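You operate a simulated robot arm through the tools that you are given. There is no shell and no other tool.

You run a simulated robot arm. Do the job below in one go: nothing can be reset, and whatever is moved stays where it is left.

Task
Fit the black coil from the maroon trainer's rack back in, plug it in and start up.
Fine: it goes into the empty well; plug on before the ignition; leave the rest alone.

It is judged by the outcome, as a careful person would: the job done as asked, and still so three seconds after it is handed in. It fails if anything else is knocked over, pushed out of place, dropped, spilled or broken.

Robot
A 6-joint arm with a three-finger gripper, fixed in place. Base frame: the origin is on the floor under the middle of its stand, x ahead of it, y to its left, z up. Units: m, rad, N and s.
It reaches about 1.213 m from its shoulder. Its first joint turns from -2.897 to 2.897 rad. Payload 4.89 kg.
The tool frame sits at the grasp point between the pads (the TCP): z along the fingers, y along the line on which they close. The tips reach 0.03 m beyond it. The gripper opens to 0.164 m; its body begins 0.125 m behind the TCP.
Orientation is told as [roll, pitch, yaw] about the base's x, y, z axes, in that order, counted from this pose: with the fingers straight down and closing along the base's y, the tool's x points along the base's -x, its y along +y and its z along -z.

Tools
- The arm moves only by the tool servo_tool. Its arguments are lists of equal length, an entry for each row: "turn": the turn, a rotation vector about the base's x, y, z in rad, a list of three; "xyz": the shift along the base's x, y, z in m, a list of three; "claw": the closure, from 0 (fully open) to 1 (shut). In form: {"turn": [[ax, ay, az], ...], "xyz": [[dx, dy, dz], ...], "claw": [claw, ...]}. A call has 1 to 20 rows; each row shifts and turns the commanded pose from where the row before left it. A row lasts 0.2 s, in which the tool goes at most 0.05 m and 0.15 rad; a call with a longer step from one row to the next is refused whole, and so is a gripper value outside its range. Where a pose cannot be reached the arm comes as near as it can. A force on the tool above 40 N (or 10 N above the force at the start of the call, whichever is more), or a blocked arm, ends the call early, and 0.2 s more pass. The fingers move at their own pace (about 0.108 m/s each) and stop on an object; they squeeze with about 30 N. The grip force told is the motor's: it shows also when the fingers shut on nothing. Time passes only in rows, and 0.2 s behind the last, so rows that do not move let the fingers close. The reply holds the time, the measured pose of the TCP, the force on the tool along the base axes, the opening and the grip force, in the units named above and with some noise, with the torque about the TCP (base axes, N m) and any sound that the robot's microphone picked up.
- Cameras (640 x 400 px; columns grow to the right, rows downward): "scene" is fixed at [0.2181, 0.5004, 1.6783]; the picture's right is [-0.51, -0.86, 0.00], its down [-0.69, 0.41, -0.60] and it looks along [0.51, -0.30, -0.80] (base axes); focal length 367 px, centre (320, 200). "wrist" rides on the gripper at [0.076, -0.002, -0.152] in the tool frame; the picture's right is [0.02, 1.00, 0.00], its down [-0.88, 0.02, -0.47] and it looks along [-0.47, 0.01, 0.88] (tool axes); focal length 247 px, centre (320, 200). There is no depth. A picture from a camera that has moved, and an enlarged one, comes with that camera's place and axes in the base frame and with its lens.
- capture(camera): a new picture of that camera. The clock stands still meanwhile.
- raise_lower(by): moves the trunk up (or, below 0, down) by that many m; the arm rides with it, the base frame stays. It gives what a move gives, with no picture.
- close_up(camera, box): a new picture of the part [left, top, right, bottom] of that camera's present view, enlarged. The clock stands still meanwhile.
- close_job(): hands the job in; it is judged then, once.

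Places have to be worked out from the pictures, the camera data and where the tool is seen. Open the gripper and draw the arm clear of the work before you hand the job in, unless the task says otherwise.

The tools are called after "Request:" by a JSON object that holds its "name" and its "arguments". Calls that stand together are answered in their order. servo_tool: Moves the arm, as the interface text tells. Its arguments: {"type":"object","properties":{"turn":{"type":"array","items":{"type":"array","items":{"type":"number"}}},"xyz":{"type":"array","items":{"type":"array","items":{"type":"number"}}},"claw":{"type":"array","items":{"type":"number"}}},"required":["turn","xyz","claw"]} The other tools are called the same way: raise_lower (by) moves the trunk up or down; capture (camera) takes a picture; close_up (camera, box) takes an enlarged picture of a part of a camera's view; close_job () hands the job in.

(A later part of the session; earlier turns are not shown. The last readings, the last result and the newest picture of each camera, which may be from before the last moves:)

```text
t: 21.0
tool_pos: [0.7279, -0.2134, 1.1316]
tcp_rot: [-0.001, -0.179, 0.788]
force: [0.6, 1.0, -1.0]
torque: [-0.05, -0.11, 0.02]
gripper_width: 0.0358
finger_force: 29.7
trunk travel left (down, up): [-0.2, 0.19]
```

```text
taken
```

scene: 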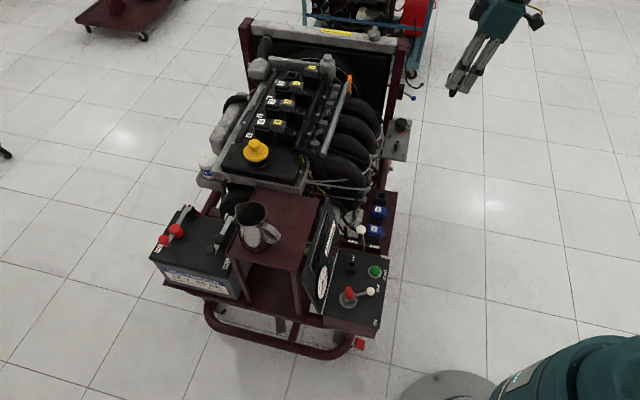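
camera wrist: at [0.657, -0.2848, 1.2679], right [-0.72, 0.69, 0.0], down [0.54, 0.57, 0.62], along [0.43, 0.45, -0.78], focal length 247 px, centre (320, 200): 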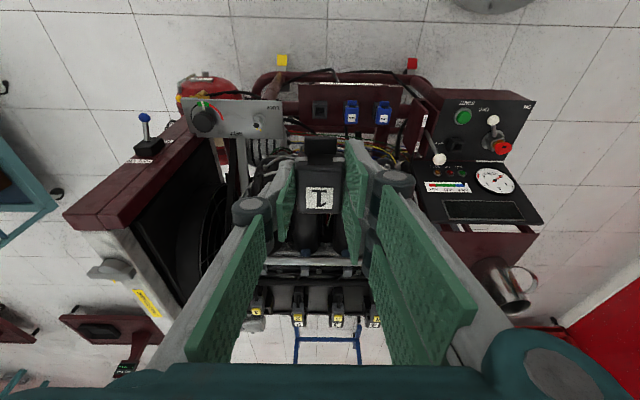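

Coil is held steady. I move at this height over the well (target above [1.164, 0.041]).

Request:
{"name": "servo_tool", "arguments": {"turn": [[0, 0, 0], [0, 0, 0], [0, 0, 0], [0, 0, 0], [0, 0, 0], [0, 0, 0], [0, 0, 0], [0, 0, 0], [0, 0, 0], [0, 0, 0], [0, 0, 0], [0, 0, 0]], "xyz": [[0.03966, 0.02309, 0], [0.03966, 0.02309, 0], [0.03966, 0.02309, 0], [0.03966, 0.02309, 0], [0.03966, 0.02309, 0], [0.03966, 0.02309, 0], [0.03966, 0.02309, 0], [0.03966, 0.02309, 0], [0.03966, 0.02309, 0], [0.03966, 0.02309, 0], [0.03966, 0.02309, 0], [0, 0, 0]], "claw": [1, 1, 1, 1, 1, 1, 1, 1, 1, 1, 1, 1]}}

Request:
{"name": "capture", "arguments": {"camera": "wrist"}}

Request:
{"name": "close_up", "arguments": {"camera": "wrist", "box": [240, 60, 400, 160]}}

Request:
{"name": "capture", "arguments": {"camera": "scene"}}

```text
t: 23.6
tool_pos: [1.1651, 0.0423, 1.1284]
tcp_rot: [-0.001, -0.176, 0.787]
force: [0.8, 1.2, -2.3]
torque: [-0.03, 0.14, 0.0]
gripper_width: 0.0357
finger_force: 29.8
trunk travel left (down, up): [-0.2, 0.19]
```

```text
taken
camera wrist: at [1.0953, -0.0291, 1.2658], right [-0.72, 0.69, 0.0], down [0.54, 0.57, 0.62], along [0.43, 0.45, -0.78], focal length 247 px, centre (320, 200)
```

wrist: 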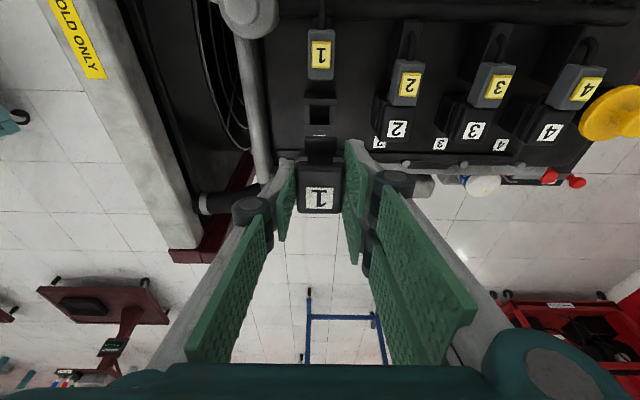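

```text
4.00 times, centred on (320, 110) of wrist
camera zoom: at [1.0953, -0.0291, 1.2658], right [-0.72, 0.69, 0.0], down [0.54, 0.57, 0.62], along [0.43, 0.45, -0.78], focal length 988 px, centre (320, 560)
```

zoom: 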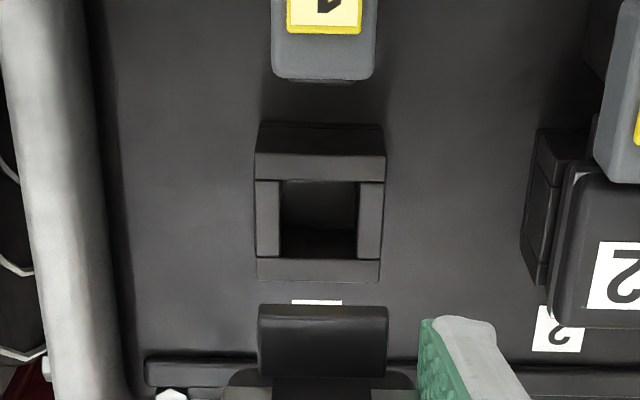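

```text
taken
```

scene: 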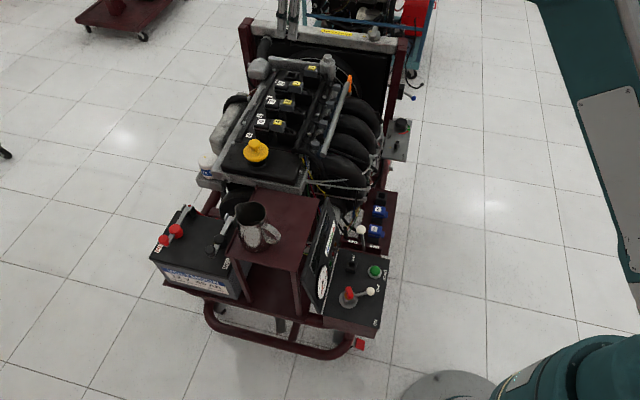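

The plug's nose leaves ~0.01 m to where the coil's tab will come down. I descend to the same 0.09 m hover as in the reference, correcting by camera-pose difference (-1.7, -2.3, -38.7 mm).

Request:
{"name": "servo_tool", "arguments": {"turn": [[0, 0, 0], [0, 0, 0], [0, 0, 0]], "xyz": [[-0.0017, -0.0023, -0.0187], [0, 0, -0.02], [0, 0, 0]], "claw": [1, 1, 1]}}

Request:
{"name": "close_up", "arguments": {"camera": "wrist", "box": [280, 90, 360, 140]}}

Request:
{"name": "close_up", "arguments": {"camera": "wrist", "box": [240, 120, 400, 220]}}

```text
t: 24.4
tool_pos: [1.1631, 0.0396, 1.0895]
tcp_rot: [0.0, -0.178, 0.787]
force: [-0.5, -0.1, -2.5]
torque: [-0.01, 0.06, -0.01]
gripper_width: 0.0356
finger_force: 30.0
trunk travel left (down, up): [-0.2, 0.19]
```

```text
8.00 times, centred on (320, 115) of wrist
camera zoom: at [1.0922, -0.0324, 1.2276], right [-0.72, 0.69, 0.0], down [0.54, 0.57, 0.62], along [0.43, 0.45, -0.78], focal length 1976 px, centre (320, 880)
```

zoom: 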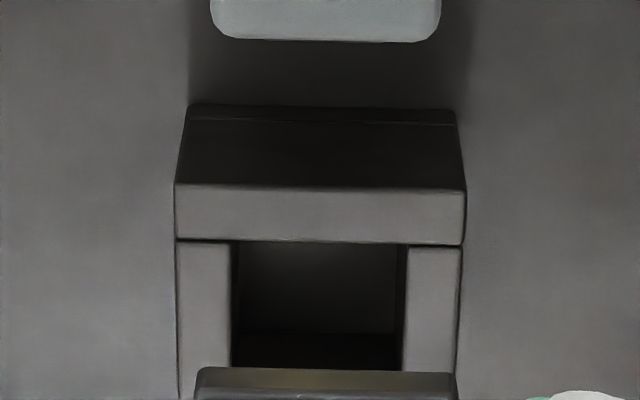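

```text
4.00 times, centred on (320, 170) of wrist
camera zoom: at [1.0922, -0.0324, 1.2276], right [-0.72, 0.69, 0.0], down [0.54, 0.57, 0.62], along [0.43, 0.45, -0.78], focal length 988 px, centre (320, 320)
```

zoom: 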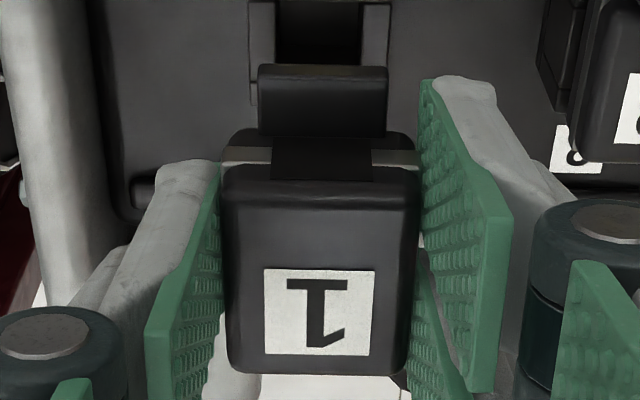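

Compared with the reference (front edge row 170–178, hole 236–408, width 295), the well block appears at row 186–192, hole 233–405, width 291: I'm ~3 mm high, ~2.8 mm short in p, q within 0.3 mm. I correct and descend to the 0.06 m reference hover.

Request:
{"name": "servo_tool", "arguments": {"turn": [[0, 0, 0], [0, 0, 0], [0, 0, 0]], "xyz": [[0.0022, 0.0018, -0.0145], [0, 0, -0.019], [0, 0, 0]], "claw": [1, 1, 1]}}

Request:
{"name": "close_up", "arguments": {"camera": "wrist", "box": [280, 90, 360, 140]}}

Request:
{"name": "close_up", "arguments": {"camera": "scene", "box": [270, 35, 350, 95]}}

```text
t: 25.2
tool_pos: [1.164, 0.0405, 1.0581]
tcp_rot: [-0.001, -0.177, 0.786]
force: [1.3, 0.3, -2.8]
torque: [-0.03, 0.03, 0.0]
gripper_width: 0.0356
finger_force: 30.1
trunk travel left (down, up): [-0.2, 0.19]
```

```text
8.00 times, centred on (320, 115) of wrist
camera zoom: at [1.0938, -0.0309, 1.1943], right [-0.72, 0.69, 0.0], down [0.54, 0.57, 0.62], along [0.43, 0.45, -0.78], focal length 1976 px, centre (320, 880)
```

zoom: 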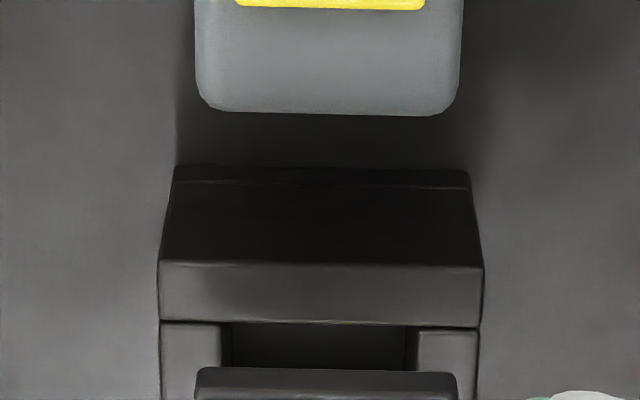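

```text
6.67 times, centred on (310, 65) of scene
camera zoom: at [0.2181, 0.5004, 1.6783], right [-0.51, -0.86, 0.0], down [-0.69, 0.41, -0.6], along [0.51, -0.3, -0.8], focal length 2445 px, centre (387, 1100)
```

zoom: 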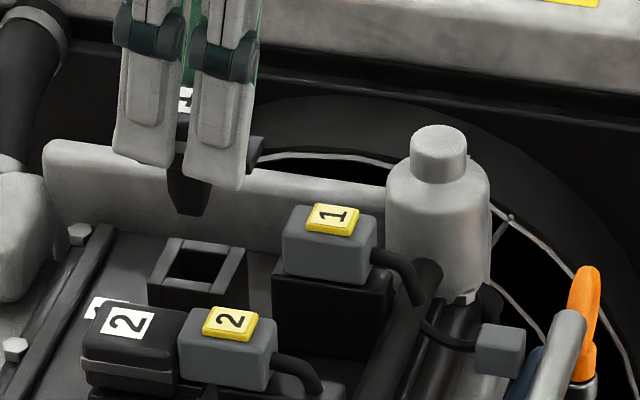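

At this hover the well block matches the rack reference within ~0.6 mm (rows +5 px, columns equal, same size). I nudge +0.6 mm in p and descend 0.045 m toward the seat.

Request:
{"name": "servo_tool", "arguments": {"turn": [[0, 0, 0], [0, 0, 0], [0, 0, 0], [0, 0, 0], [0, 0, 0]], "xyz": [[0.0004, 0.0004, -0.015], [0, 0, -0.015], [0, 0, -0.0075], [0, 0, -0.0075], [0, 0, 0]], "claw": [1, 1, 1, 1, 1]}}

Request:
{"name": "close_up", "arguments": {"camera": "wrist", "box": [240, 90, 400, 190]}}

Request:
{"name": "close_up", "arguments": {"camera": "scene", "box": [270, 45, 350, 105]}}

```text
t: 26.4
tool_pos: [1.1657, 0.0412, 1.0119]
tcp_rot: [0.001, -0.177, 0.787]
force: [0.3, -0.5, -2.2]
torque: [-0.01, 0.0, 0.01]
gripper_width: 0.0355
finger_force: 30.0
trunk travel left (down, up): [-0.2, 0.19]
```

```text
4.00 times, centred on (320, 140) of wrist
camera zoom: at [1.0946, -0.0304, 1.1496], right [-0.72, 0.69, 0.0], down [0.54, 0.57, 0.62], along [0.43, 0.45, -0.78], focal length 988 px, centre (320, 440)
```

zoom: 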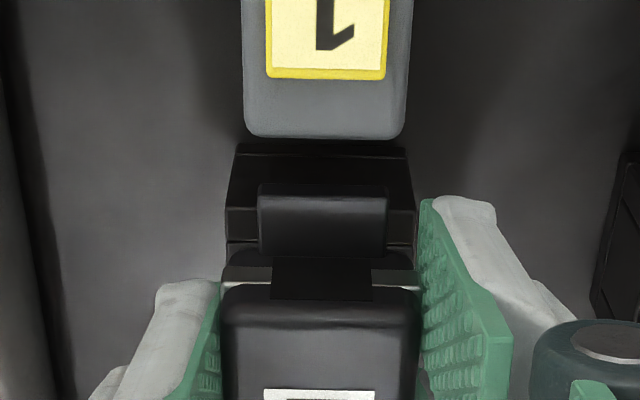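

```text
6.67 times, centred on (310, 75) of scene
camera zoom: at [0.2181, 0.5004, 1.6783], right [-0.51, -0.86, 0.0], down [-0.69, 0.41, -0.6], along [0.51, -0.3, -0.8], focal length 2445 px, centre (387, 1033)
```

zoom: 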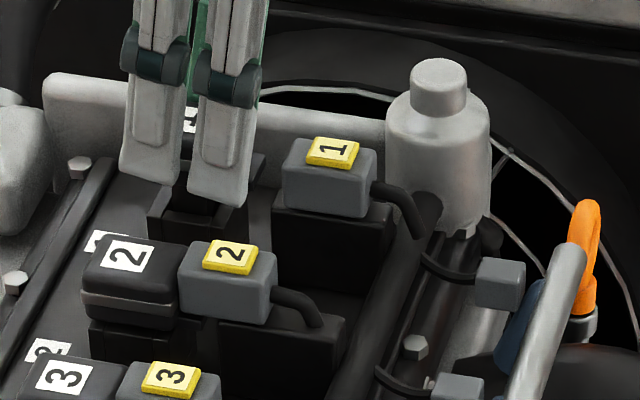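

The stem is entering the well without force; about 16 mm remain. I continue down with decreasing steps.

Request:
{"name": "servo_tool", "arguments": {"turn": [[0, 0, 0], [0, 0, 0], [0, 0, 0], [0, 0, 0], [0, 0, 0]], "xyz": [[0, 0, -0.005], [0, 0, -0.004], [0, 0, -0.003], [0, 0, -0.002], [0, 0, 0]], "claw": [1, 1, 1, 1, 1]}}

Request:
{"name": "close_up", "arguments": {"camera": "wrist", "box": [240, 90, 400, 190]}}

Request:
{"name": "close_up", "arguments": {"camera": "scene", "box": [270, 45, 350, 105]}}

```text
t: 27.6
tool_pos: [1.1653, 0.0411, 0.9985]
tcp_rot: [-0.001, -0.179, 0.786]
force: [-1.2, -0.1, -2.0]
torque: [0.0, 0.0, -0.04]
gripper_width: 0.0355
finger_force: 30.0
trunk travel left (down, up): [-0.2, 0.19]
```

```text
4.00 times, centred on (320, 140) of wrist
camera zoom: at [1.0946, -0.0306, 1.1353], right [-0.72, 0.69, 0.0], down [0.54, 0.57, 0.62], along [0.43, 0.45, -0.78], focal length 988 px, centre (320, 440)
```

zoom: 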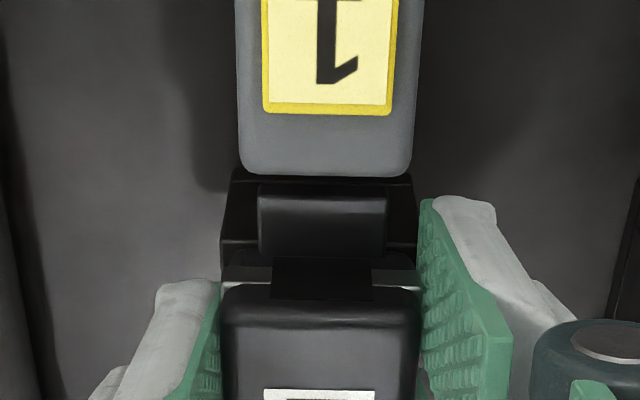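

```text
6.67 times, centred on (310, 75) of scene
camera zoom: at [0.2181, 0.5004, 1.6783], right [-0.51, -0.86, 0.0], down [-0.69, 0.41, -0.6], along [0.51, -0.3, -0.8], focal length 2445 px, centre (387, 1033)
```

zoom: 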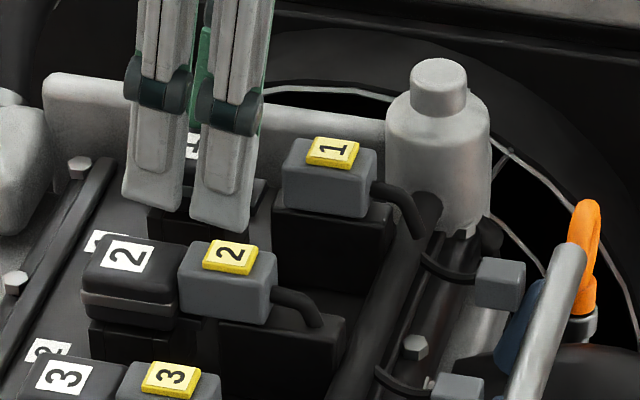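

About 1–2 mm remain by comparison with the pick view; still no contact force. I continue in 1 mm steps and watch the force.

Request:
{"name": "servo_tool", "arguments": {"turn": [[0, 0, 0], [0, 0, 0], [0, 0, 0]], "xyz": [[0, 0, -0.001], [0, 0, -0.001], [0, 0, 0]], "claw": [1, 1, 1]}}

Request:
{"name": "close_up", "arguments": {"camera": "wrist", "box": [240, 120, 400, 220]}}

```text
t: 28.4
tool_pos: [1.1652, 0.042, 0.9976]
tcp_rot: [-0.002, -0.178, 0.789]
force: [6.2, -1.1, 14.4]
torque: [0.0, -0.4, -0.04]
gripper_width: 0.0359
finger_force: 30.1
trunk travel left (down, up): [-0.2, 0.19]
```

```text
4.00 times, centred on (320, 170) of wrist
camera zoom: at [1.0943, -0.0304, 1.1345], right [-0.72, 0.69, 0.0], down [0.54, 0.57, 0.62], along [0.43, 0.45, -0.78], focal length 988 px, centre (320, 320)
```

zoom: 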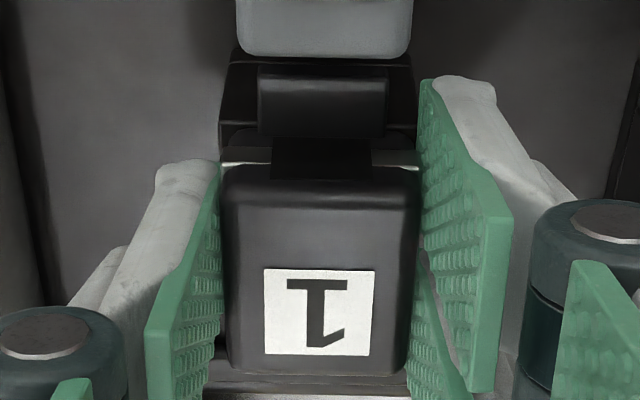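

Contact at z ≈ 0.9976 with ~15 N up-force, exactly the expected seat height. I release by opening only to 0.65 and check.

Request:
{"name": "servo_tool", "arguments": {"turn": [[0, 0, 0], [0, 0, 0], [0, 0, 0], [0, 0, 0]], "xyz": [[0, 0, 0.001], [0, 0, 0], [0, 0, 0], [0, 0, 0]], "claw": [0.9, 0.75, 0.65, 0.65]}}

Request:
{"name": "close_up", "arguments": {"camera": "wrist", "box": [240, 120, 400, 220]}}

Request:
{"name": "close_up", "arguments": {"camera": "scene", "box": [270, 45, 350, 105]}}

```text
t: 29.4
tool_pos: [1.1649, 0.0423, 0.9971]
tcp_rot: [-0.001, -0.178, 0.787]
force: [0.3, 0.0, -0.9]
torque: [0.01, -0.02, -0.03]
gripper_width: 0.0573
finger_force: 0.0
trunk travel left (down, up): [-0.2, 0.19]
```

```text
4.00 times, centred on (320, 170) of wrist
camera zoom: at [1.0946, -0.0303, 1.1347], right [-0.72, 0.69, 0.0], down [0.54, 0.57, 0.62], along [0.43, 0.45, -0.78], focal length 988 px, centre (320, 320)
```

zoom: 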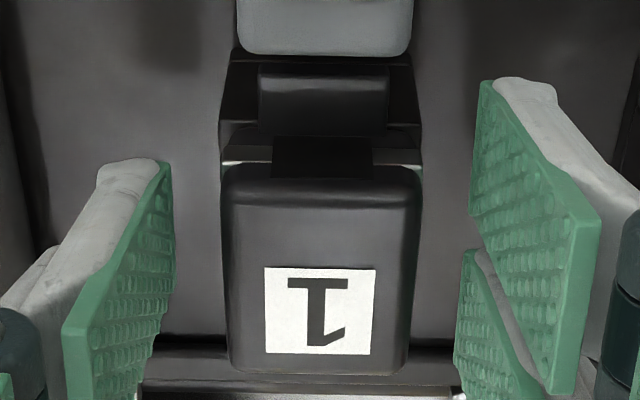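

```text
6.67 times, centred on (310, 75) of scene
camera zoom: at [0.2181, 0.5004, 1.6783], right [-0.51, -0.86, 0.0], down [-0.69, 0.41, -0.6], along [0.51, -0.3, -0.8], focal length 2445 px, centre (387, 1033)
```

zoom: 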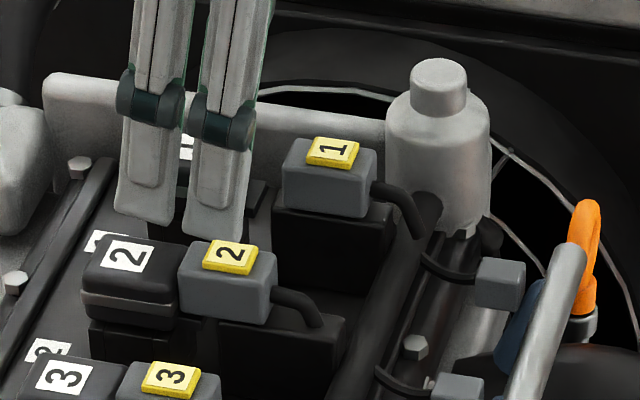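

The coil stays put. I raise the gripper straight up and look at the seated coil and the plug.

Request:
{"name": "servo_tool", "arguments": {"turn": [[0, 0, 0], [0, 0, 0], [0, 0, 0], [0, 0, 0], [0, 0, 0]], "xyz": [[0, 0, 0.02], [0, 0, 0.035], [0, 0, 0.035], [0, 0, 0.035], [0, 0, 0]], "claw": [0.65, 0.65, 0.65, 0.65, 0.65]}}

Request:
{"name": "capture", "arguments": {"camera": "wrist"}}

Request:
{"name": "close_up", "arguments": {"camera": "wrist", "box": [270, 20, 430, 140]}}

Request:
{"name": "close_up", "arguments": {"camera": "scene", "box": [270, 55, 350, 105]}}

```text
t: 30.6
tool_pos: [1.1659, 0.0422, 1.1232]
tcp_rot: [-0.001, -0.179, 0.789]
force: [-0.3, 0.5, 0.8]
torque: [0.01, -0.04, -0.03]
gripper_width: 0.0572
finger_force: 0.2
trunk travel left (down, up): [-0.2, 0.19]
```

```text
taken
camera wrist: at [1.0949, -0.0297, 1.2607], right [-0.72, 0.69, 0.0], down [0.54, 0.57, 0.62], along [0.43, 0.45, -0.78], focal length 247 px, centre (320, 200)
```

wrist: 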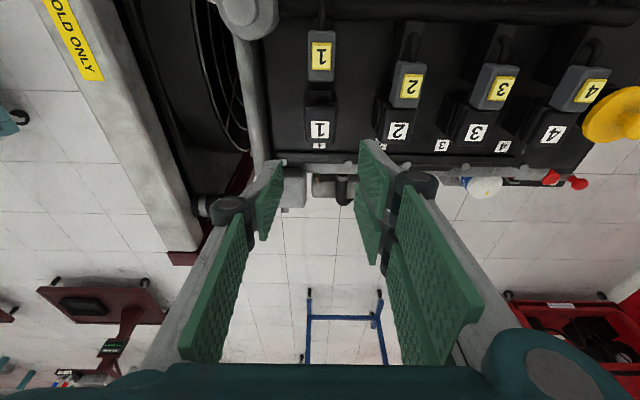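

```text
3.33 times, centred on (350, 80) of wrist
camera zoom: at [1.0949, -0.0297, 1.2607], right [-0.72, 0.69, 0.0], down [0.54, 0.57, 0.62], along [0.43, 0.45, -0.78], focal length 823 px, centre (220, 600)
```

zoom: 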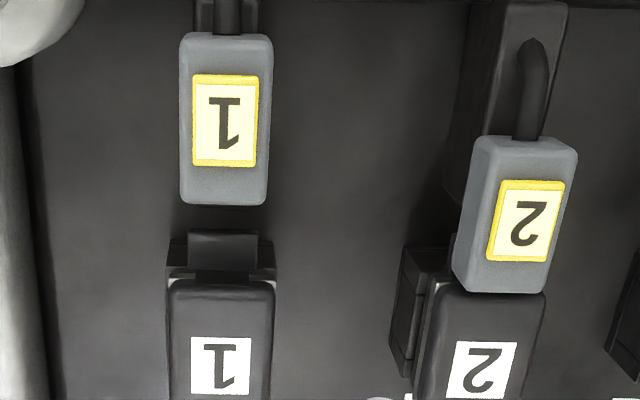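

```text
8.00 times, centred on (310, 80) of scene
camera zoom: at [0.2181, 0.5004, 1.6783], right [-0.51, -0.86, 0.0], down [-0.69, 0.41, -0.6], along [0.51, -0.3, -0.8], focal length 2934 px, centre (400, 1160)
```

zoom: 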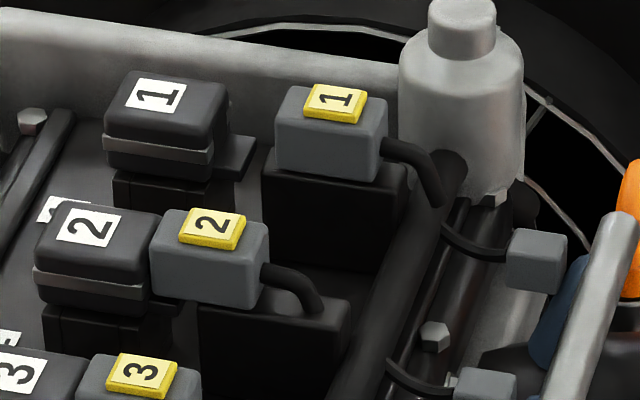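

Coil 1 is seated level with coil 2. Plug 1 (p ≈ 0.790) must slide +p by ≈ 0.0245 m to match plug 2 (p ≈ 0.8146); it is 0.026 wide. I straighten the tool and move above the plug's rear half, with the claw narrowed to ~0.043 m.

Request:
{"name": "servo_tool", "arguments": {"turn": [[-0.0315, 0.0315, 0], [-0.0315, 0.0315, 0], [-0.0315, 0.0315, 0], [-0.0315, 0.0315, 0], [0, 0, 0]], "xyz": [[-0.01325, -0.01325, -0.008], [-0.01325, -0.01325, -0.008], [-0.01325, -0.01325, -0.008], [-0.01325, -0.01325, -0.008], [0, 0, 0]], "claw": [0.74, 0.74, 0.74, 0.74, 0.74]}}

Request:
{"name": "capture", "arguments": {"camera": "wrist"}}

Request:
{"name": "close_up", "arguments": {"camera": "wrist", "box": [260, 120, 380, 220]}}

Request:
{"name": "close_up", "arguments": {"camera": "scene", "box": [270, 35, 350, 95]}}

```text
t: 31.8
tool_pos: [1.1134, -0.0099, 1.09]
tcp_rot: [0.001, 0.0, 0.787]
force: [1.3, -0.4, 0.0]
torque: [-0.02, 0.01, 0.0]
gripper_width: 0.0427
finger_force: 0.0
trunk travel left (down, up): [-0.2, 0.19]
```

```text
taken
camera wrist: at [1.0604, -0.0646, 1.2436], right [-0.72, 0.69, 0.0], down [0.61, 0.64, 0.47], along [0.33, 0.34, -0.88], focal length 247 px, centre (320, 200)
```

wrist: 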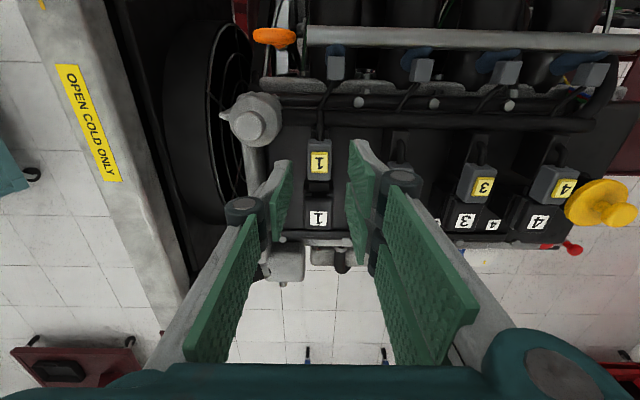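

```text
4.00 times, centred on (320, 170) of wrist
camera zoom: at [1.0604, -0.0646, 1.2436], right [-0.72, 0.69, 0.0], down [0.61, 0.64, 0.47], along [0.33, 0.34, -0.88], focal length 988 px, centre (320, 320)
```

zoom: 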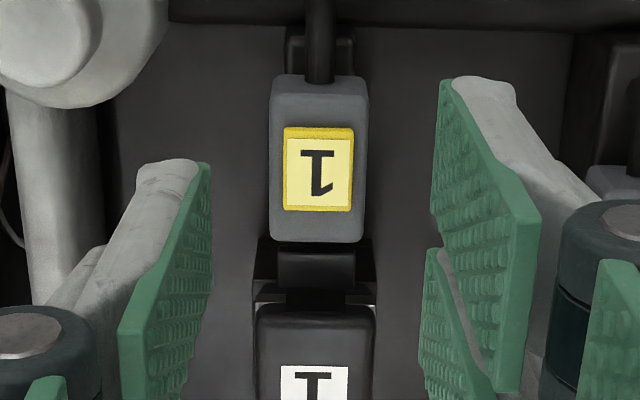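

```text
6.67 times, centred on (310, 65) of scene
camera zoom: at [0.2181, 0.5004, 1.6783], right [-0.51, -0.86, 0.0], down [-0.69, 0.41, -0.6], along [0.51, -0.3, -0.8], focal length 2445 px, centre (387, 1100)
```

zoom: 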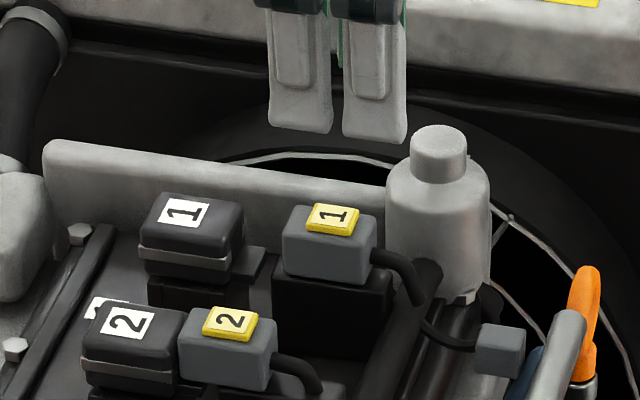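

Plug 1 spans p 0.768–0.816, q centre 0.794; TCP is at p 0.780, q 0.794. I descend to z ≈ 1.01 and verify clearances before going lower.

Request:
{"name": "servo_tool", "arguments": {"turn": [[0, 0, 0], [0, 0, 0], [0, 0, 0], [0, 0, 0]], "xyz": [[-0.0014, -0.0014, -0.03], [0, 0, -0.03], [0, 0, -0.018], [0, 0, 0]], "claw": [0.74, 0.74, 0.74, 0.74]}}

Request:
{"name": "capture", "arguments": {"camera": "wrist"}}

Request:
{"name": "close_up", "arguments": {"camera": "wrist", "box": [260, 120, 380, 220]}}

Request:
{"name": "close_up", "arguments": {"camera": "scene", "box": [270, 35, 350, 95]}}

```text
t: 32.8
tool_pos: [1.1123, -0.0118, 1.0131]
tcp_rot: [-0.001, 0.0, 0.788]
force: [1.1, -0.2, 0.3]
torque: [0.01, 0.05, -0.01]
gripper_width: 0.0424
finger_force: 0.1
trunk travel left (down, up): [-0.2, 0.19]
```

```text
taken
camera wrist: at [1.0586, -0.066, 1.1656], right [-0.72, 0.69, 0.0], down [0.61, 0.64, 0.47], along [0.33, 0.34, -0.88], focal length 247 px, centre (320, 200)
```

wrist: 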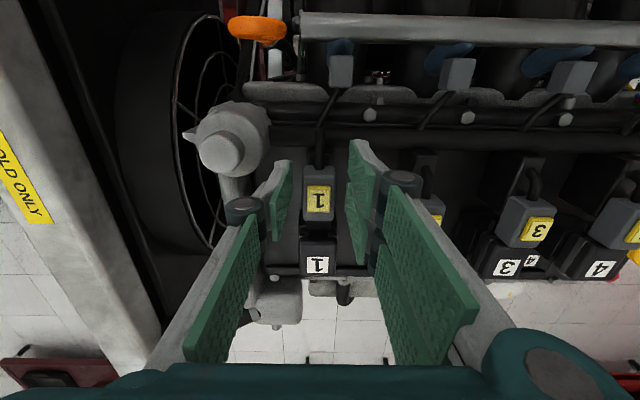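

```text
4.00 times, centred on (320, 170) of wrist
camera zoom: at [1.0586, -0.066, 1.1656], right [-0.72, 0.69, 0.0], down [0.61, 0.64, 0.47], along [0.33, 0.34, -0.88], focal length 988 px, centre (320, 320)
```

zoom: 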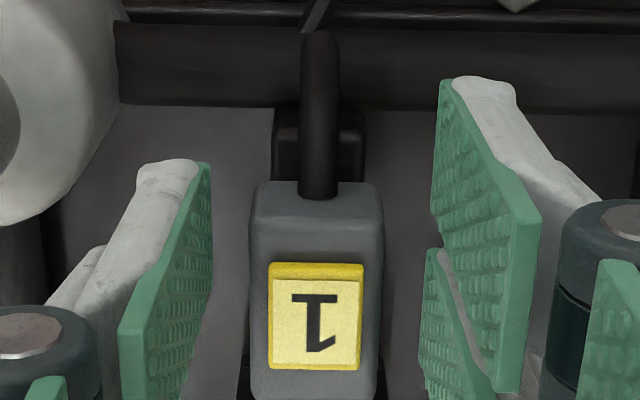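

```text
6.67 times, centred on (310, 65) of scene
camera zoom: at [0.2181, 0.5004, 1.6783], right [-0.51, -0.86, 0.0], down [-0.69, 0.41, -0.6], along [0.51, -0.3, -0.8], focal length 2445 px, centre (387, 1100)
```

zoom: 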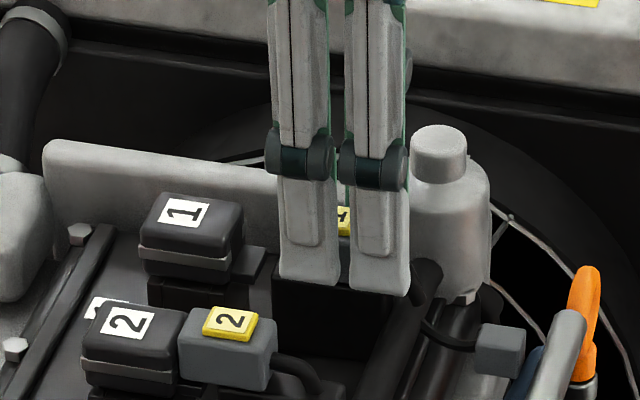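

Fingers straddle the plug's rear, clear of coil, cylinder and plug 2. I descend to z ≈ 0.997 (tips just above the support) and close.

Request:
{"name": "servo_tool", "arguments": {"turn": [[0, 0, 0], [0, 0, 0], [0, 0, 0], [0, 0, 0], [0, 0, 0], [0, 0, 0], [0, 0, 0]], "xyz": [[-0.0004, 0.0004, -0.008], [0, 0, -0.008], [0, 0, 0], [0, 0, 0], [0, 0, 0], [0, 0, 0], [0, 0, 0]], "claw": [0.74, 0.74, 0.74, 0.8, 0.86, 1, 1]}}

Request:
{"name": "close_up", "arguments": {"camera": "wrist", "box": [260, 140, 380, 240]}}

Request:
{"name": "close_up", "arguments": {"camera": "scene", "box": [270, 35, 350, 95]}}

```text
t: 34.4
tool_pos: [1.1115, -0.0122, 0.996]
tcp_rot: [-0.001, 0.0, 0.787]
force: [14.2, -10.8, 3.4]
torque: [-0.22, -0.32, -0.04]
gripper_width: 0.0248
finger_force: 45.1
trunk travel left (down, up): [-0.2, 0.19]
```

```text
4.00 times, centred on (320, 190) of wrist
camera zoom: at [1.0585, -0.0666, 1.149], right [-0.72, 0.69, 0.0], down [0.61, 0.64, 0.47], along [0.33, 0.34, -0.88], focal length 988 px, centre (320, 240)
```

zoom: 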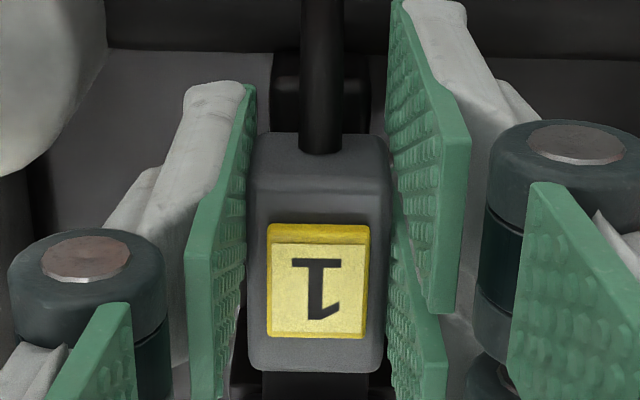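

```text
6.67 times, centred on (310, 65) of scene
camera zoom: at [0.2181, 0.5004, 1.6783], right [-0.51, -0.86, 0.0], down [-0.69, 0.41, -0.6], along [0.51, -0.3, -0.8], focal length 2445 px, centre (387, 1100)
```

zoom: 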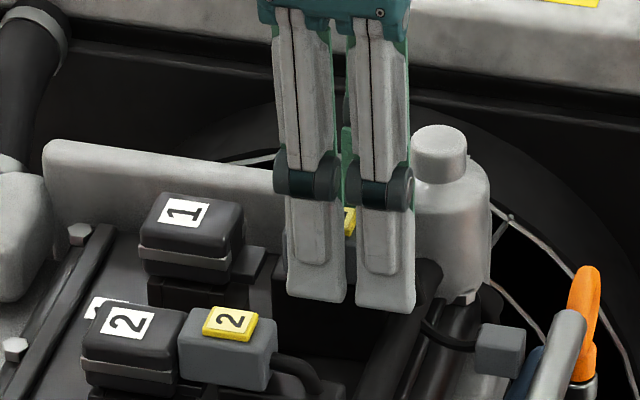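

Gripped at 0.0248 m; a sideways force of ~18 N toward +q shows the plug runs on a guide and I'm a little off. I ease the tool ~0.6 mm toward +q.

Request:
{"name": "servo_tool", "arguments": {"turn": [[0, 0, 0], [0, 0, 0]], "xyz": [[0.0004, -0.0004, 0], [0, 0, 0]], "claw": [1, 1]}}

```text
t: 35.0
tool_pos: [1.1106, -0.0136, 0.9964]
tcp_rot: [-0.001, 0.001, 0.788]
force: [12.0, -9.7, 4.1]
torque: [-0.21, -0.21, -0.01]
gripper_width: 0.0247
finger_force: 44.6
trunk travel left (down, up): [-0.2, 0.19]
```

The force dropped only slightly (17.7→15.4 N); I ease another 1.4 mm toward +q.

Request:
{"name": "servo_tool", "arguments": {"turn": [[0, 0, 0], [0, 0, 0]], "xyz": [[0.001, -0.001, 0], [0, 0, 0]], "claw": [1, 1]}}

Request:
{"name": "close_up", "arguments": {"camera": "wrist", "box": [260, 140, 380, 240]}}

```text
t: 35.6
tool_pos: [1.1122, -0.0112, 0.9958]
tcp_rot: [0.001, -0.001, 0.786]
force: [-4.9, 2.1, -7.3]
torque: [0.14, 0.26, -0.26]
gripper_width: 0.0247
finger_force: 44.9
trunk travel left (down, up): [-0.2, 0.19]
```

```text
4.00 times, centred on (320, 190) of wrist
camera zoom: at [1.0593, -0.0664, 1.149], right [-0.72, 0.69, 0.0], down [0.61, 0.64, 0.47], along [0.33, 0.34, -0.88], focal length 988 px, centre (320, 240)
```

zoom: 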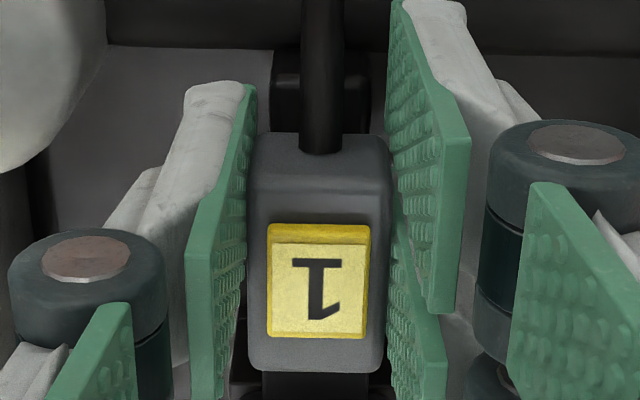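

Side force is nearly gone. Now I slide the plug toward the coil: 16 mm first.

Request:
{"name": "servo_tool", "arguments": {"turn": [[0, 0, 0], [0, 0, 0], [0, 0, 0], [0, 0, 0], [0, 0, 0]], "xyz": [[0.0028, 0.0028, 0], [0.0028, 0.0028, 0], [0.0028, 0.0028, 0], [0.0028, 0.0028, 0], [0, 0, 0]], "claw": [1, 1, 1, 1, 1]}}

Request:
{"name": "close_up", "arguments": {"camera": "wrist", "box": [260, 140, 380, 240]}}

Request:
{"name": "close_up", "arguments": {"camera": "scene", "box": [270, 35, 350, 95]}}

```text
t: 36.8
tool_pos: [1.1236, 0.0007, 0.9961]
tcp_rot: [-0.002, -0.001, 0.788]
force: [-15.8, 15.3, -20.1]
torque: [0.3, 0.4, -0.09]
gripper_width: 0.0247
finger_force: 44.7
trunk travel left (down, up): [-0.2, 0.19]
```

```text
4.00 times, centred on (320, 190) of wrist
camera zoom: at [1.0712, -0.0544, 1.1491], right [-0.72, 0.69, 0.0], down [0.61, 0.64, 0.47], along [0.33, 0.34, -0.88], focal length 988 px, centre (320, 240)
```

zoom: 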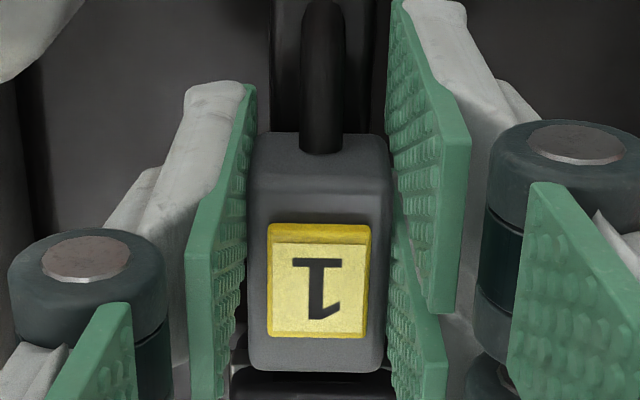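

```text
6.67 times, centred on (310, 65) of scene
camera zoom: at [0.2181, 0.5004, 1.6783], right [-0.51, -0.86, 0.0], down [-0.69, 0.41, -0.6], along [0.51, -0.3, -0.8], focal length 2445 px, centre (387, 1100)
```

zoom: 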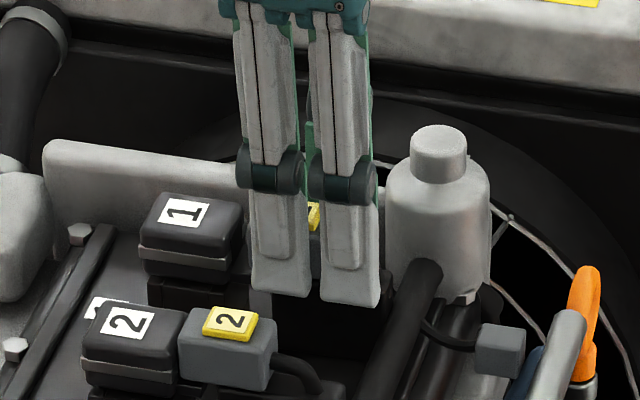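

The plug slid 16 mm along; a side (−q ≈ 22 N) and downward (≈ 20 N) strain built up, so its guide differs slightly from my line. I relieve it by easing −q and slightly down.

Request:
{"name": "servo_tool", "arguments": {"turn": [[0, 0, 0], [0, 0, 0]], "xyz": [[-0.0008, 0.0008, -0.0008], [0, 0, 0]], "claw": [1, 1]}}

```text
t: 37.4
tool_pos: [1.1214, -0.0001, 0.9967]
tcp_rot: [-0.001, 0.0, 0.788]
force: [-7.6, 7.7, -6.6]
torque: [0.07, 0.34, 0.11]
gripper_width: 0.0247
finger_force: 45.2
trunk travel left (down, up): [-0.2, 0.19]
```

Strain halved. I continue 8 mm further in small steps with a small −q/down bias.

Request:
{"name": "servo_tool", "arguments": {"turn": [[0, 0, 0], [0, 0, 0], [0, 0, 0], [0, 0, 0]], "xyz": [[0.0018, 0.0023, -0.0003], [0.0018, 0.0023, -0.0002], [0.0014, 0.0017, -0.0002], [0, 0, 0]], "claw": [1, 1, 1, 1]}}

Request:
{"name": "capture", "arguments": {"camera": "wrist"}}

Request:
{"name": "close_up", "arguments": {"camera": "wrist", "box": [260, 140, 380, 240]}}

Request:
{"name": "close_up", "arguments": {"camera": "scene", "box": [270, 35, 350, 95]}}

```text
t: 38.4
tool_pos: [1.1273, 0.0033, 0.996]
tcp_rot: [-0.003, 0.0, 0.786]
force: [15.9, -9.3, 20.5]
torque: [-0.13, -0.47, -0.02]
gripper_width: 0.0248
finger_force: 45.0
trunk travel left (down, up): [-0.2, 0.19]
```

```text
taken
camera wrist: at [1.0748, -0.0501, 1.149], right [-0.72, 0.69, 0.0], down [0.61, 0.64, 0.47], along [0.33, 0.34, -0.88], focal length 247 px, centre (320, 200)
```

wrist: 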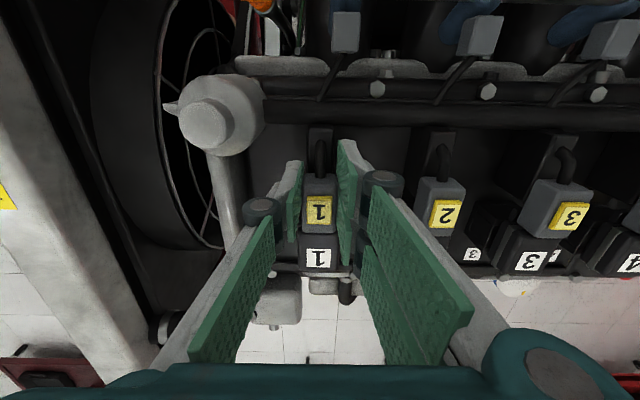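

```text
4.00 times, centred on (320, 190) of wrist
camera zoom: at [1.0748, -0.0501, 1.149], right [-0.72, 0.69, 0.0], down [0.61, 0.64, 0.47], along [0.33, 0.34, -0.88], focal length 988 px, centre (320, 240)
```

zoom: 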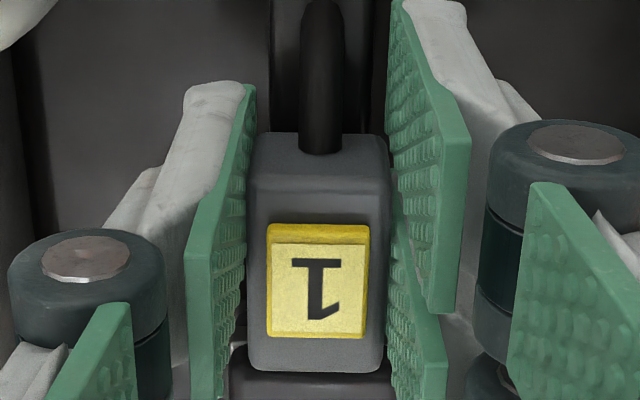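

```text
6.67 times, centred on (310, 65) of scene
camera zoom: at [0.2181, 0.5004, 1.6783], right [-0.51, -0.86, 0.0], down [-0.69, 0.41, -0.6], along [0.51, -0.3, -0.8], focal length 2445 px, centre (387, 1100)
```

zoom: 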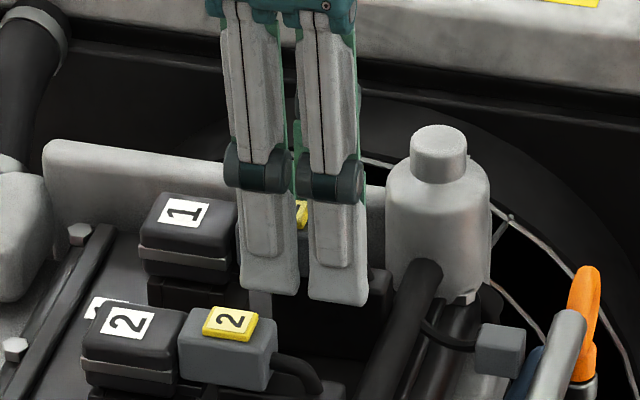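

Now ~21 mm travelled; I slightly over-corrected (+q 18 N, +z 20 N). I relieve that, then measure how far plug 1 still is from plug 2's line.

Request:
{"name": "servo_tool", "arguments": {"turn": [[0, 0, 0], [0, 0, 0]], "xyz": [[0.0005, -0.0005, 0.0006], [0, 0, 0]], "claw": [1, 1]}}

Request:
{"name": "close_up", "arguments": {"camera": "wrist", "box": [290, 150, 490, 275]}}

Request:
{"name": "close_up", "arguments": {"camera": "wrist", "box": [420, 150, 620, 275]}}

```text
t: 39.0
tool_pos: [1.1275, 0.0047, 0.996]
tcp_rot: [0.0, -0.001, 0.787]
force: [13.8, -8.3, 17.0]
torque: [-0.1, -0.38, -0.06]
gripper_width: 0.0247
finger_force: 45.1
trunk travel left (down, up): [-0.2, 0.19]
```

```text
3.20 times, centred on (390, 212) of wrist
camera zoom: at [1.0751, -0.0501, 1.149], right [-0.72, 0.69, 0.0], down [0.61, 0.64, 0.47], along [0.33, 0.34, -0.88], focal length 790 px, centre (96, 160)
```

zoom: 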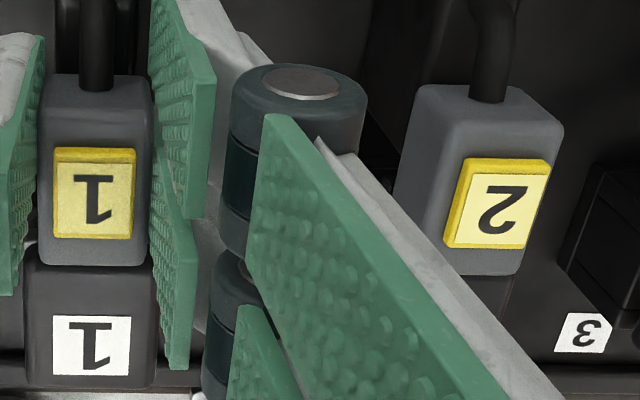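

```text
3.20 times, centred on (520, 212) of wrist
camera zoom: at [1.0751, -0.0501, 1.149], right [-0.72, 0.69, 0.0], down [0.61, 0.64, 0.47], along [0.33, 0.34, -0.88], focal length 790 px, centre (-320, 160)
```

zoom: 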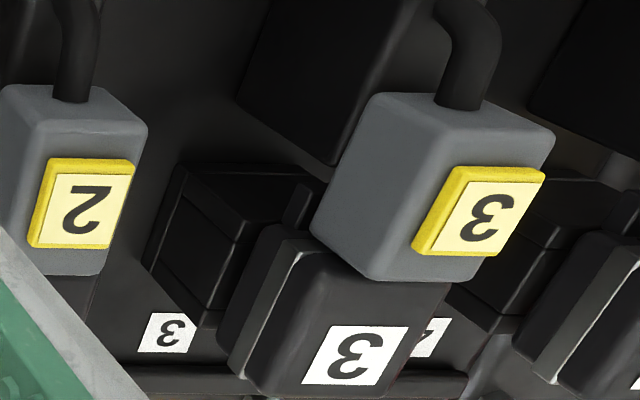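

Plug 1's label line now agrees with plugs 2 and 3 within ~0.4 mm, and its nose meets the coil. I push another 1.5 mm in p (relieving q/z) to confirm it's home.

Request:
{"name": "servo_tool", "arguments": {"turn": [[0, 0, 0], [0, 0, 0], [0, 0, 0]], "xyz": [[0.0012, 0.0002, 0.0005], [0.0008, 0.0004, 0], [0, 0, 0]], "claw": [1, 1, 1]}}

Request:
{"name": "close_up", "arguments": {"camera": "wrist", "box": [290, 150, 490, 275]}}

```text
t: 39.8
tool_pos: [1.1292, 0.0038, 0.9959]
tcp_rot: [0.001, 0.001, 0.788]
force: [-18.1, -4.0, -4.8]
torque: [-0.24, 0.61, 0.1]
gripper_width: 0.0247
finger_force: 45.1
trunk travel left (down, up): [-0.2, 0.19]
```

```text
3.20 times, centred on (390, 212) of wrist
camera zoom: at [1.0766, -0.0491, 1.149], right [-0.72, 0.69, 0.0], down [0.61, 0.64, 0.47], along [0.33, 0.34, -0.88], focal length 790 px, centre (96, 160)
```

zoom: 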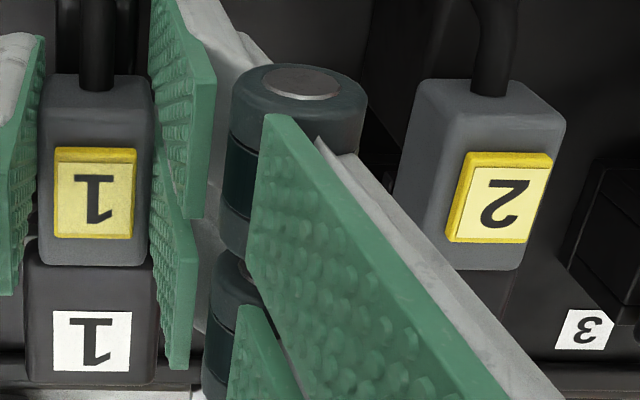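

Now there is ~16 N resistance along p: the plug is home, level with or slightly beyond plug 2's line. I release and rise straight up.

Request:
{"name": "servo_tool", "arguments": {"turn": [[0, 0, 0], [0, 0, 0], [0, 0, 0], [0, 0, 0], [0, 0, 0], [0, 0, 0], [0, 0, 0]], "xyz": [[0, 0, 0], [0, 0, 0], [0, 0, 0], [0, 0, 0.02], [0, 0, 0.035], [0, 0, 0.035], [0, 0, 0]], "claw": [0.9, 0.74, 0.74, 0.74, 0.74, 0.74, 0.74]}}

Request:
{"name": "capture", "arguments": {"camera": "wrist"}}

Request:
{"name": "close_up", "arguments": {"camera": "wrist", "box": [270, 120, 430, 240]}}

Request:
{"name": "close_up", "arguments": {"camera": "scene", "box": [270, 55, 350, 105]}}

```text
t: 41.4
tool_pos: [1.1299, 0.0055, 1.0865]
tcp_rot: [0.0, 0.001, 0.789]
force: [-0.2, -0.3, 1.1]
torque: [-0.04, -0.04, 0.02]
gripper_width: 0.0426
finger_force: 0.1
trunk travel left (down, up): [-0.2, 0.19]
```

```text
taken
camera wrist: at [1.077, -0.0483, 1.2395], right [-0.72, 0.69, 0.0], down [0.61, 0.64, 0.47], along [0.33, 0.34, -0.88], focal length 247 px, centre (320, 200)
```

wrist: 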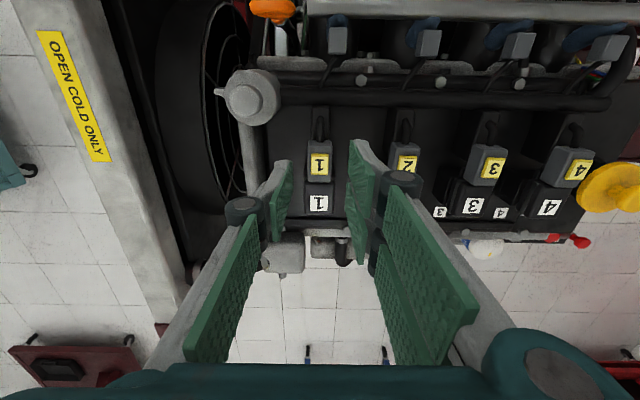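

```text
3.33 times, centred on (350, 180) of wrist
camera zoom: at [1.077, -0.0483, 1.2395], right [-0.72, 0.69, 0.0], down [0.61, 0.64, 0.47], along [0.33, 0.34, -0.88], focal length 823 px, centre (220, 267)
```

zoom: 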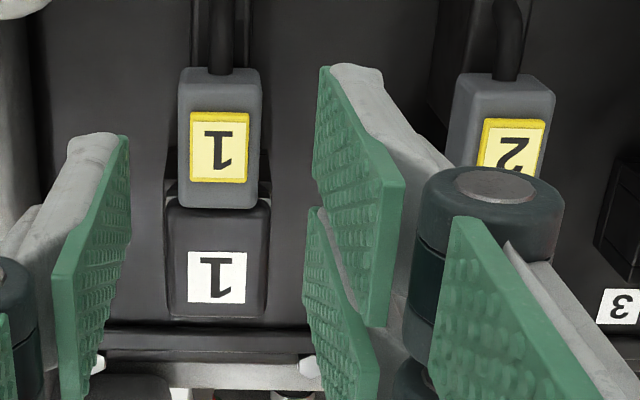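

```text
8.00 times, centred on (310, 80) of scene
camera zoom: at [0.2181, 0.5004, 1.6783], right [-0.51, -0.86, 0.0], down [-0.69, 0.41, -0.6], along [0.51, -0.3, -0.8], focal length 2934 px, centre (400, 1160)
```

zoom: 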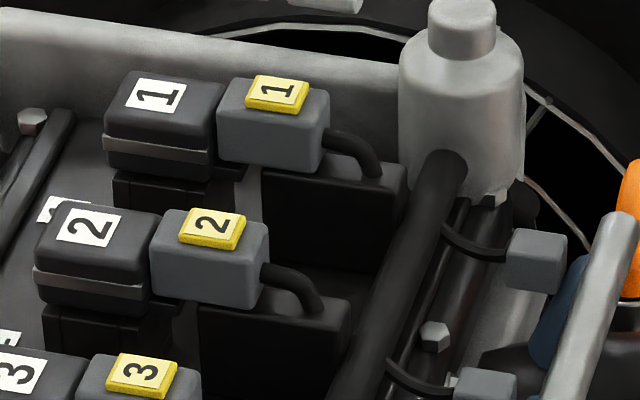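

Plug 1 now sits on coil 1 just as plug 2 does on coil 2. Next I lift, back away over the engine and go look closely at the control panel.

Request:
{"name": "servo_tool", "arguments": {"turn": [[0, 0, 0], [0, 0, 0], [0, 0, 0], [0, 0, 0], [0, 0, 0], [0, 0, 0], [0, 0, 0], [0, 0, 0], [0, 0, 0], [0, 0, 0], [0, 0, 0], [0, 0, 0], [0, 0, 0], [0, 0, 0], [0, 0, 0], [0, 0, 0], [0, 0, 0], [0, 0, 0]], "xyz": [[0, 0, 0.045], [0, 0, 0.045], [-0.0448, 0, 0.01], [-0.0448, 0, 0], [-0.0448, 0, 0], [-0.0448, 0, 0], [-0.0448, 0, 0], [-0.0448, 0, 0], [-0.0448, 0, 0], [-0.0448, 0, 0], [-0.0448, 0, 0], [-0.0448, 0, 0], [-0.0448, 0, 0], [-0.0448, 0, 0], [-0.0448, 0, 0], [-0.0448, 0, 0], [-0.0448, 0, 0], [0, 0, 0]], "claw": [0.3, 0.3, 0.3, 0.3, 0.3, 0.3, 0.3, 0.3, 0.3, 0.3, 0.3, 0.3, 0.3, 0.3, 0.3, 0.3, 0.3, 0.3]}}

Request:
{"name": "capture", "arguments": {"camera": "wrist"}}

Request:
{"name": "capture", "arguments": {"camera": "scene"}}

```text
t: 45.2
tool_pos: [0.4557, 0.004, 1.1859]
tcp_rot: [0.001, -0.001, 0.788]
force: [-0.7, 0.1, 0.6]
torque: [-0.03, -0.2, 0.02]
gripper_width: 0.1147
finger_force: 0.1
trunk travel left (down, up): [-0.2, 0.19]
```

```text
taken
camera wrist: at [0.4042, -0.0491, 1.3392], right [-0.72, 0.69, 0.0], down [0.61, 0.64, 0.47], along [0.33, 0.34, -0.88], focal length 247 px, centre (320, 200)
```

wrist: 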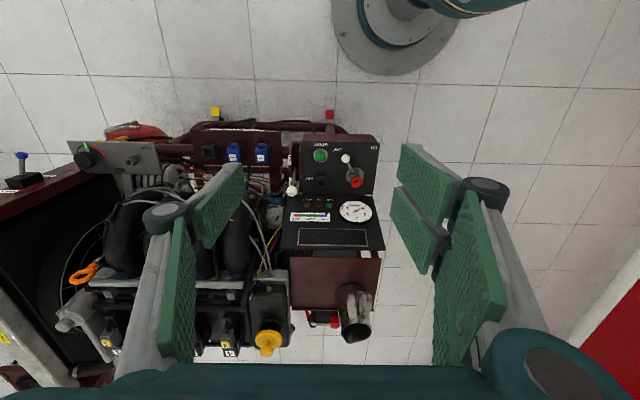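

```text
taken
```

scene: 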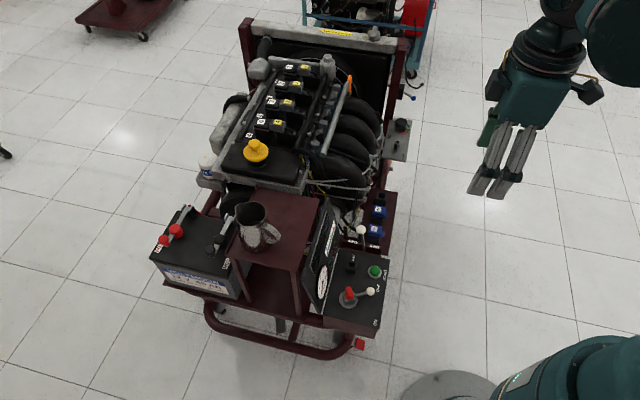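

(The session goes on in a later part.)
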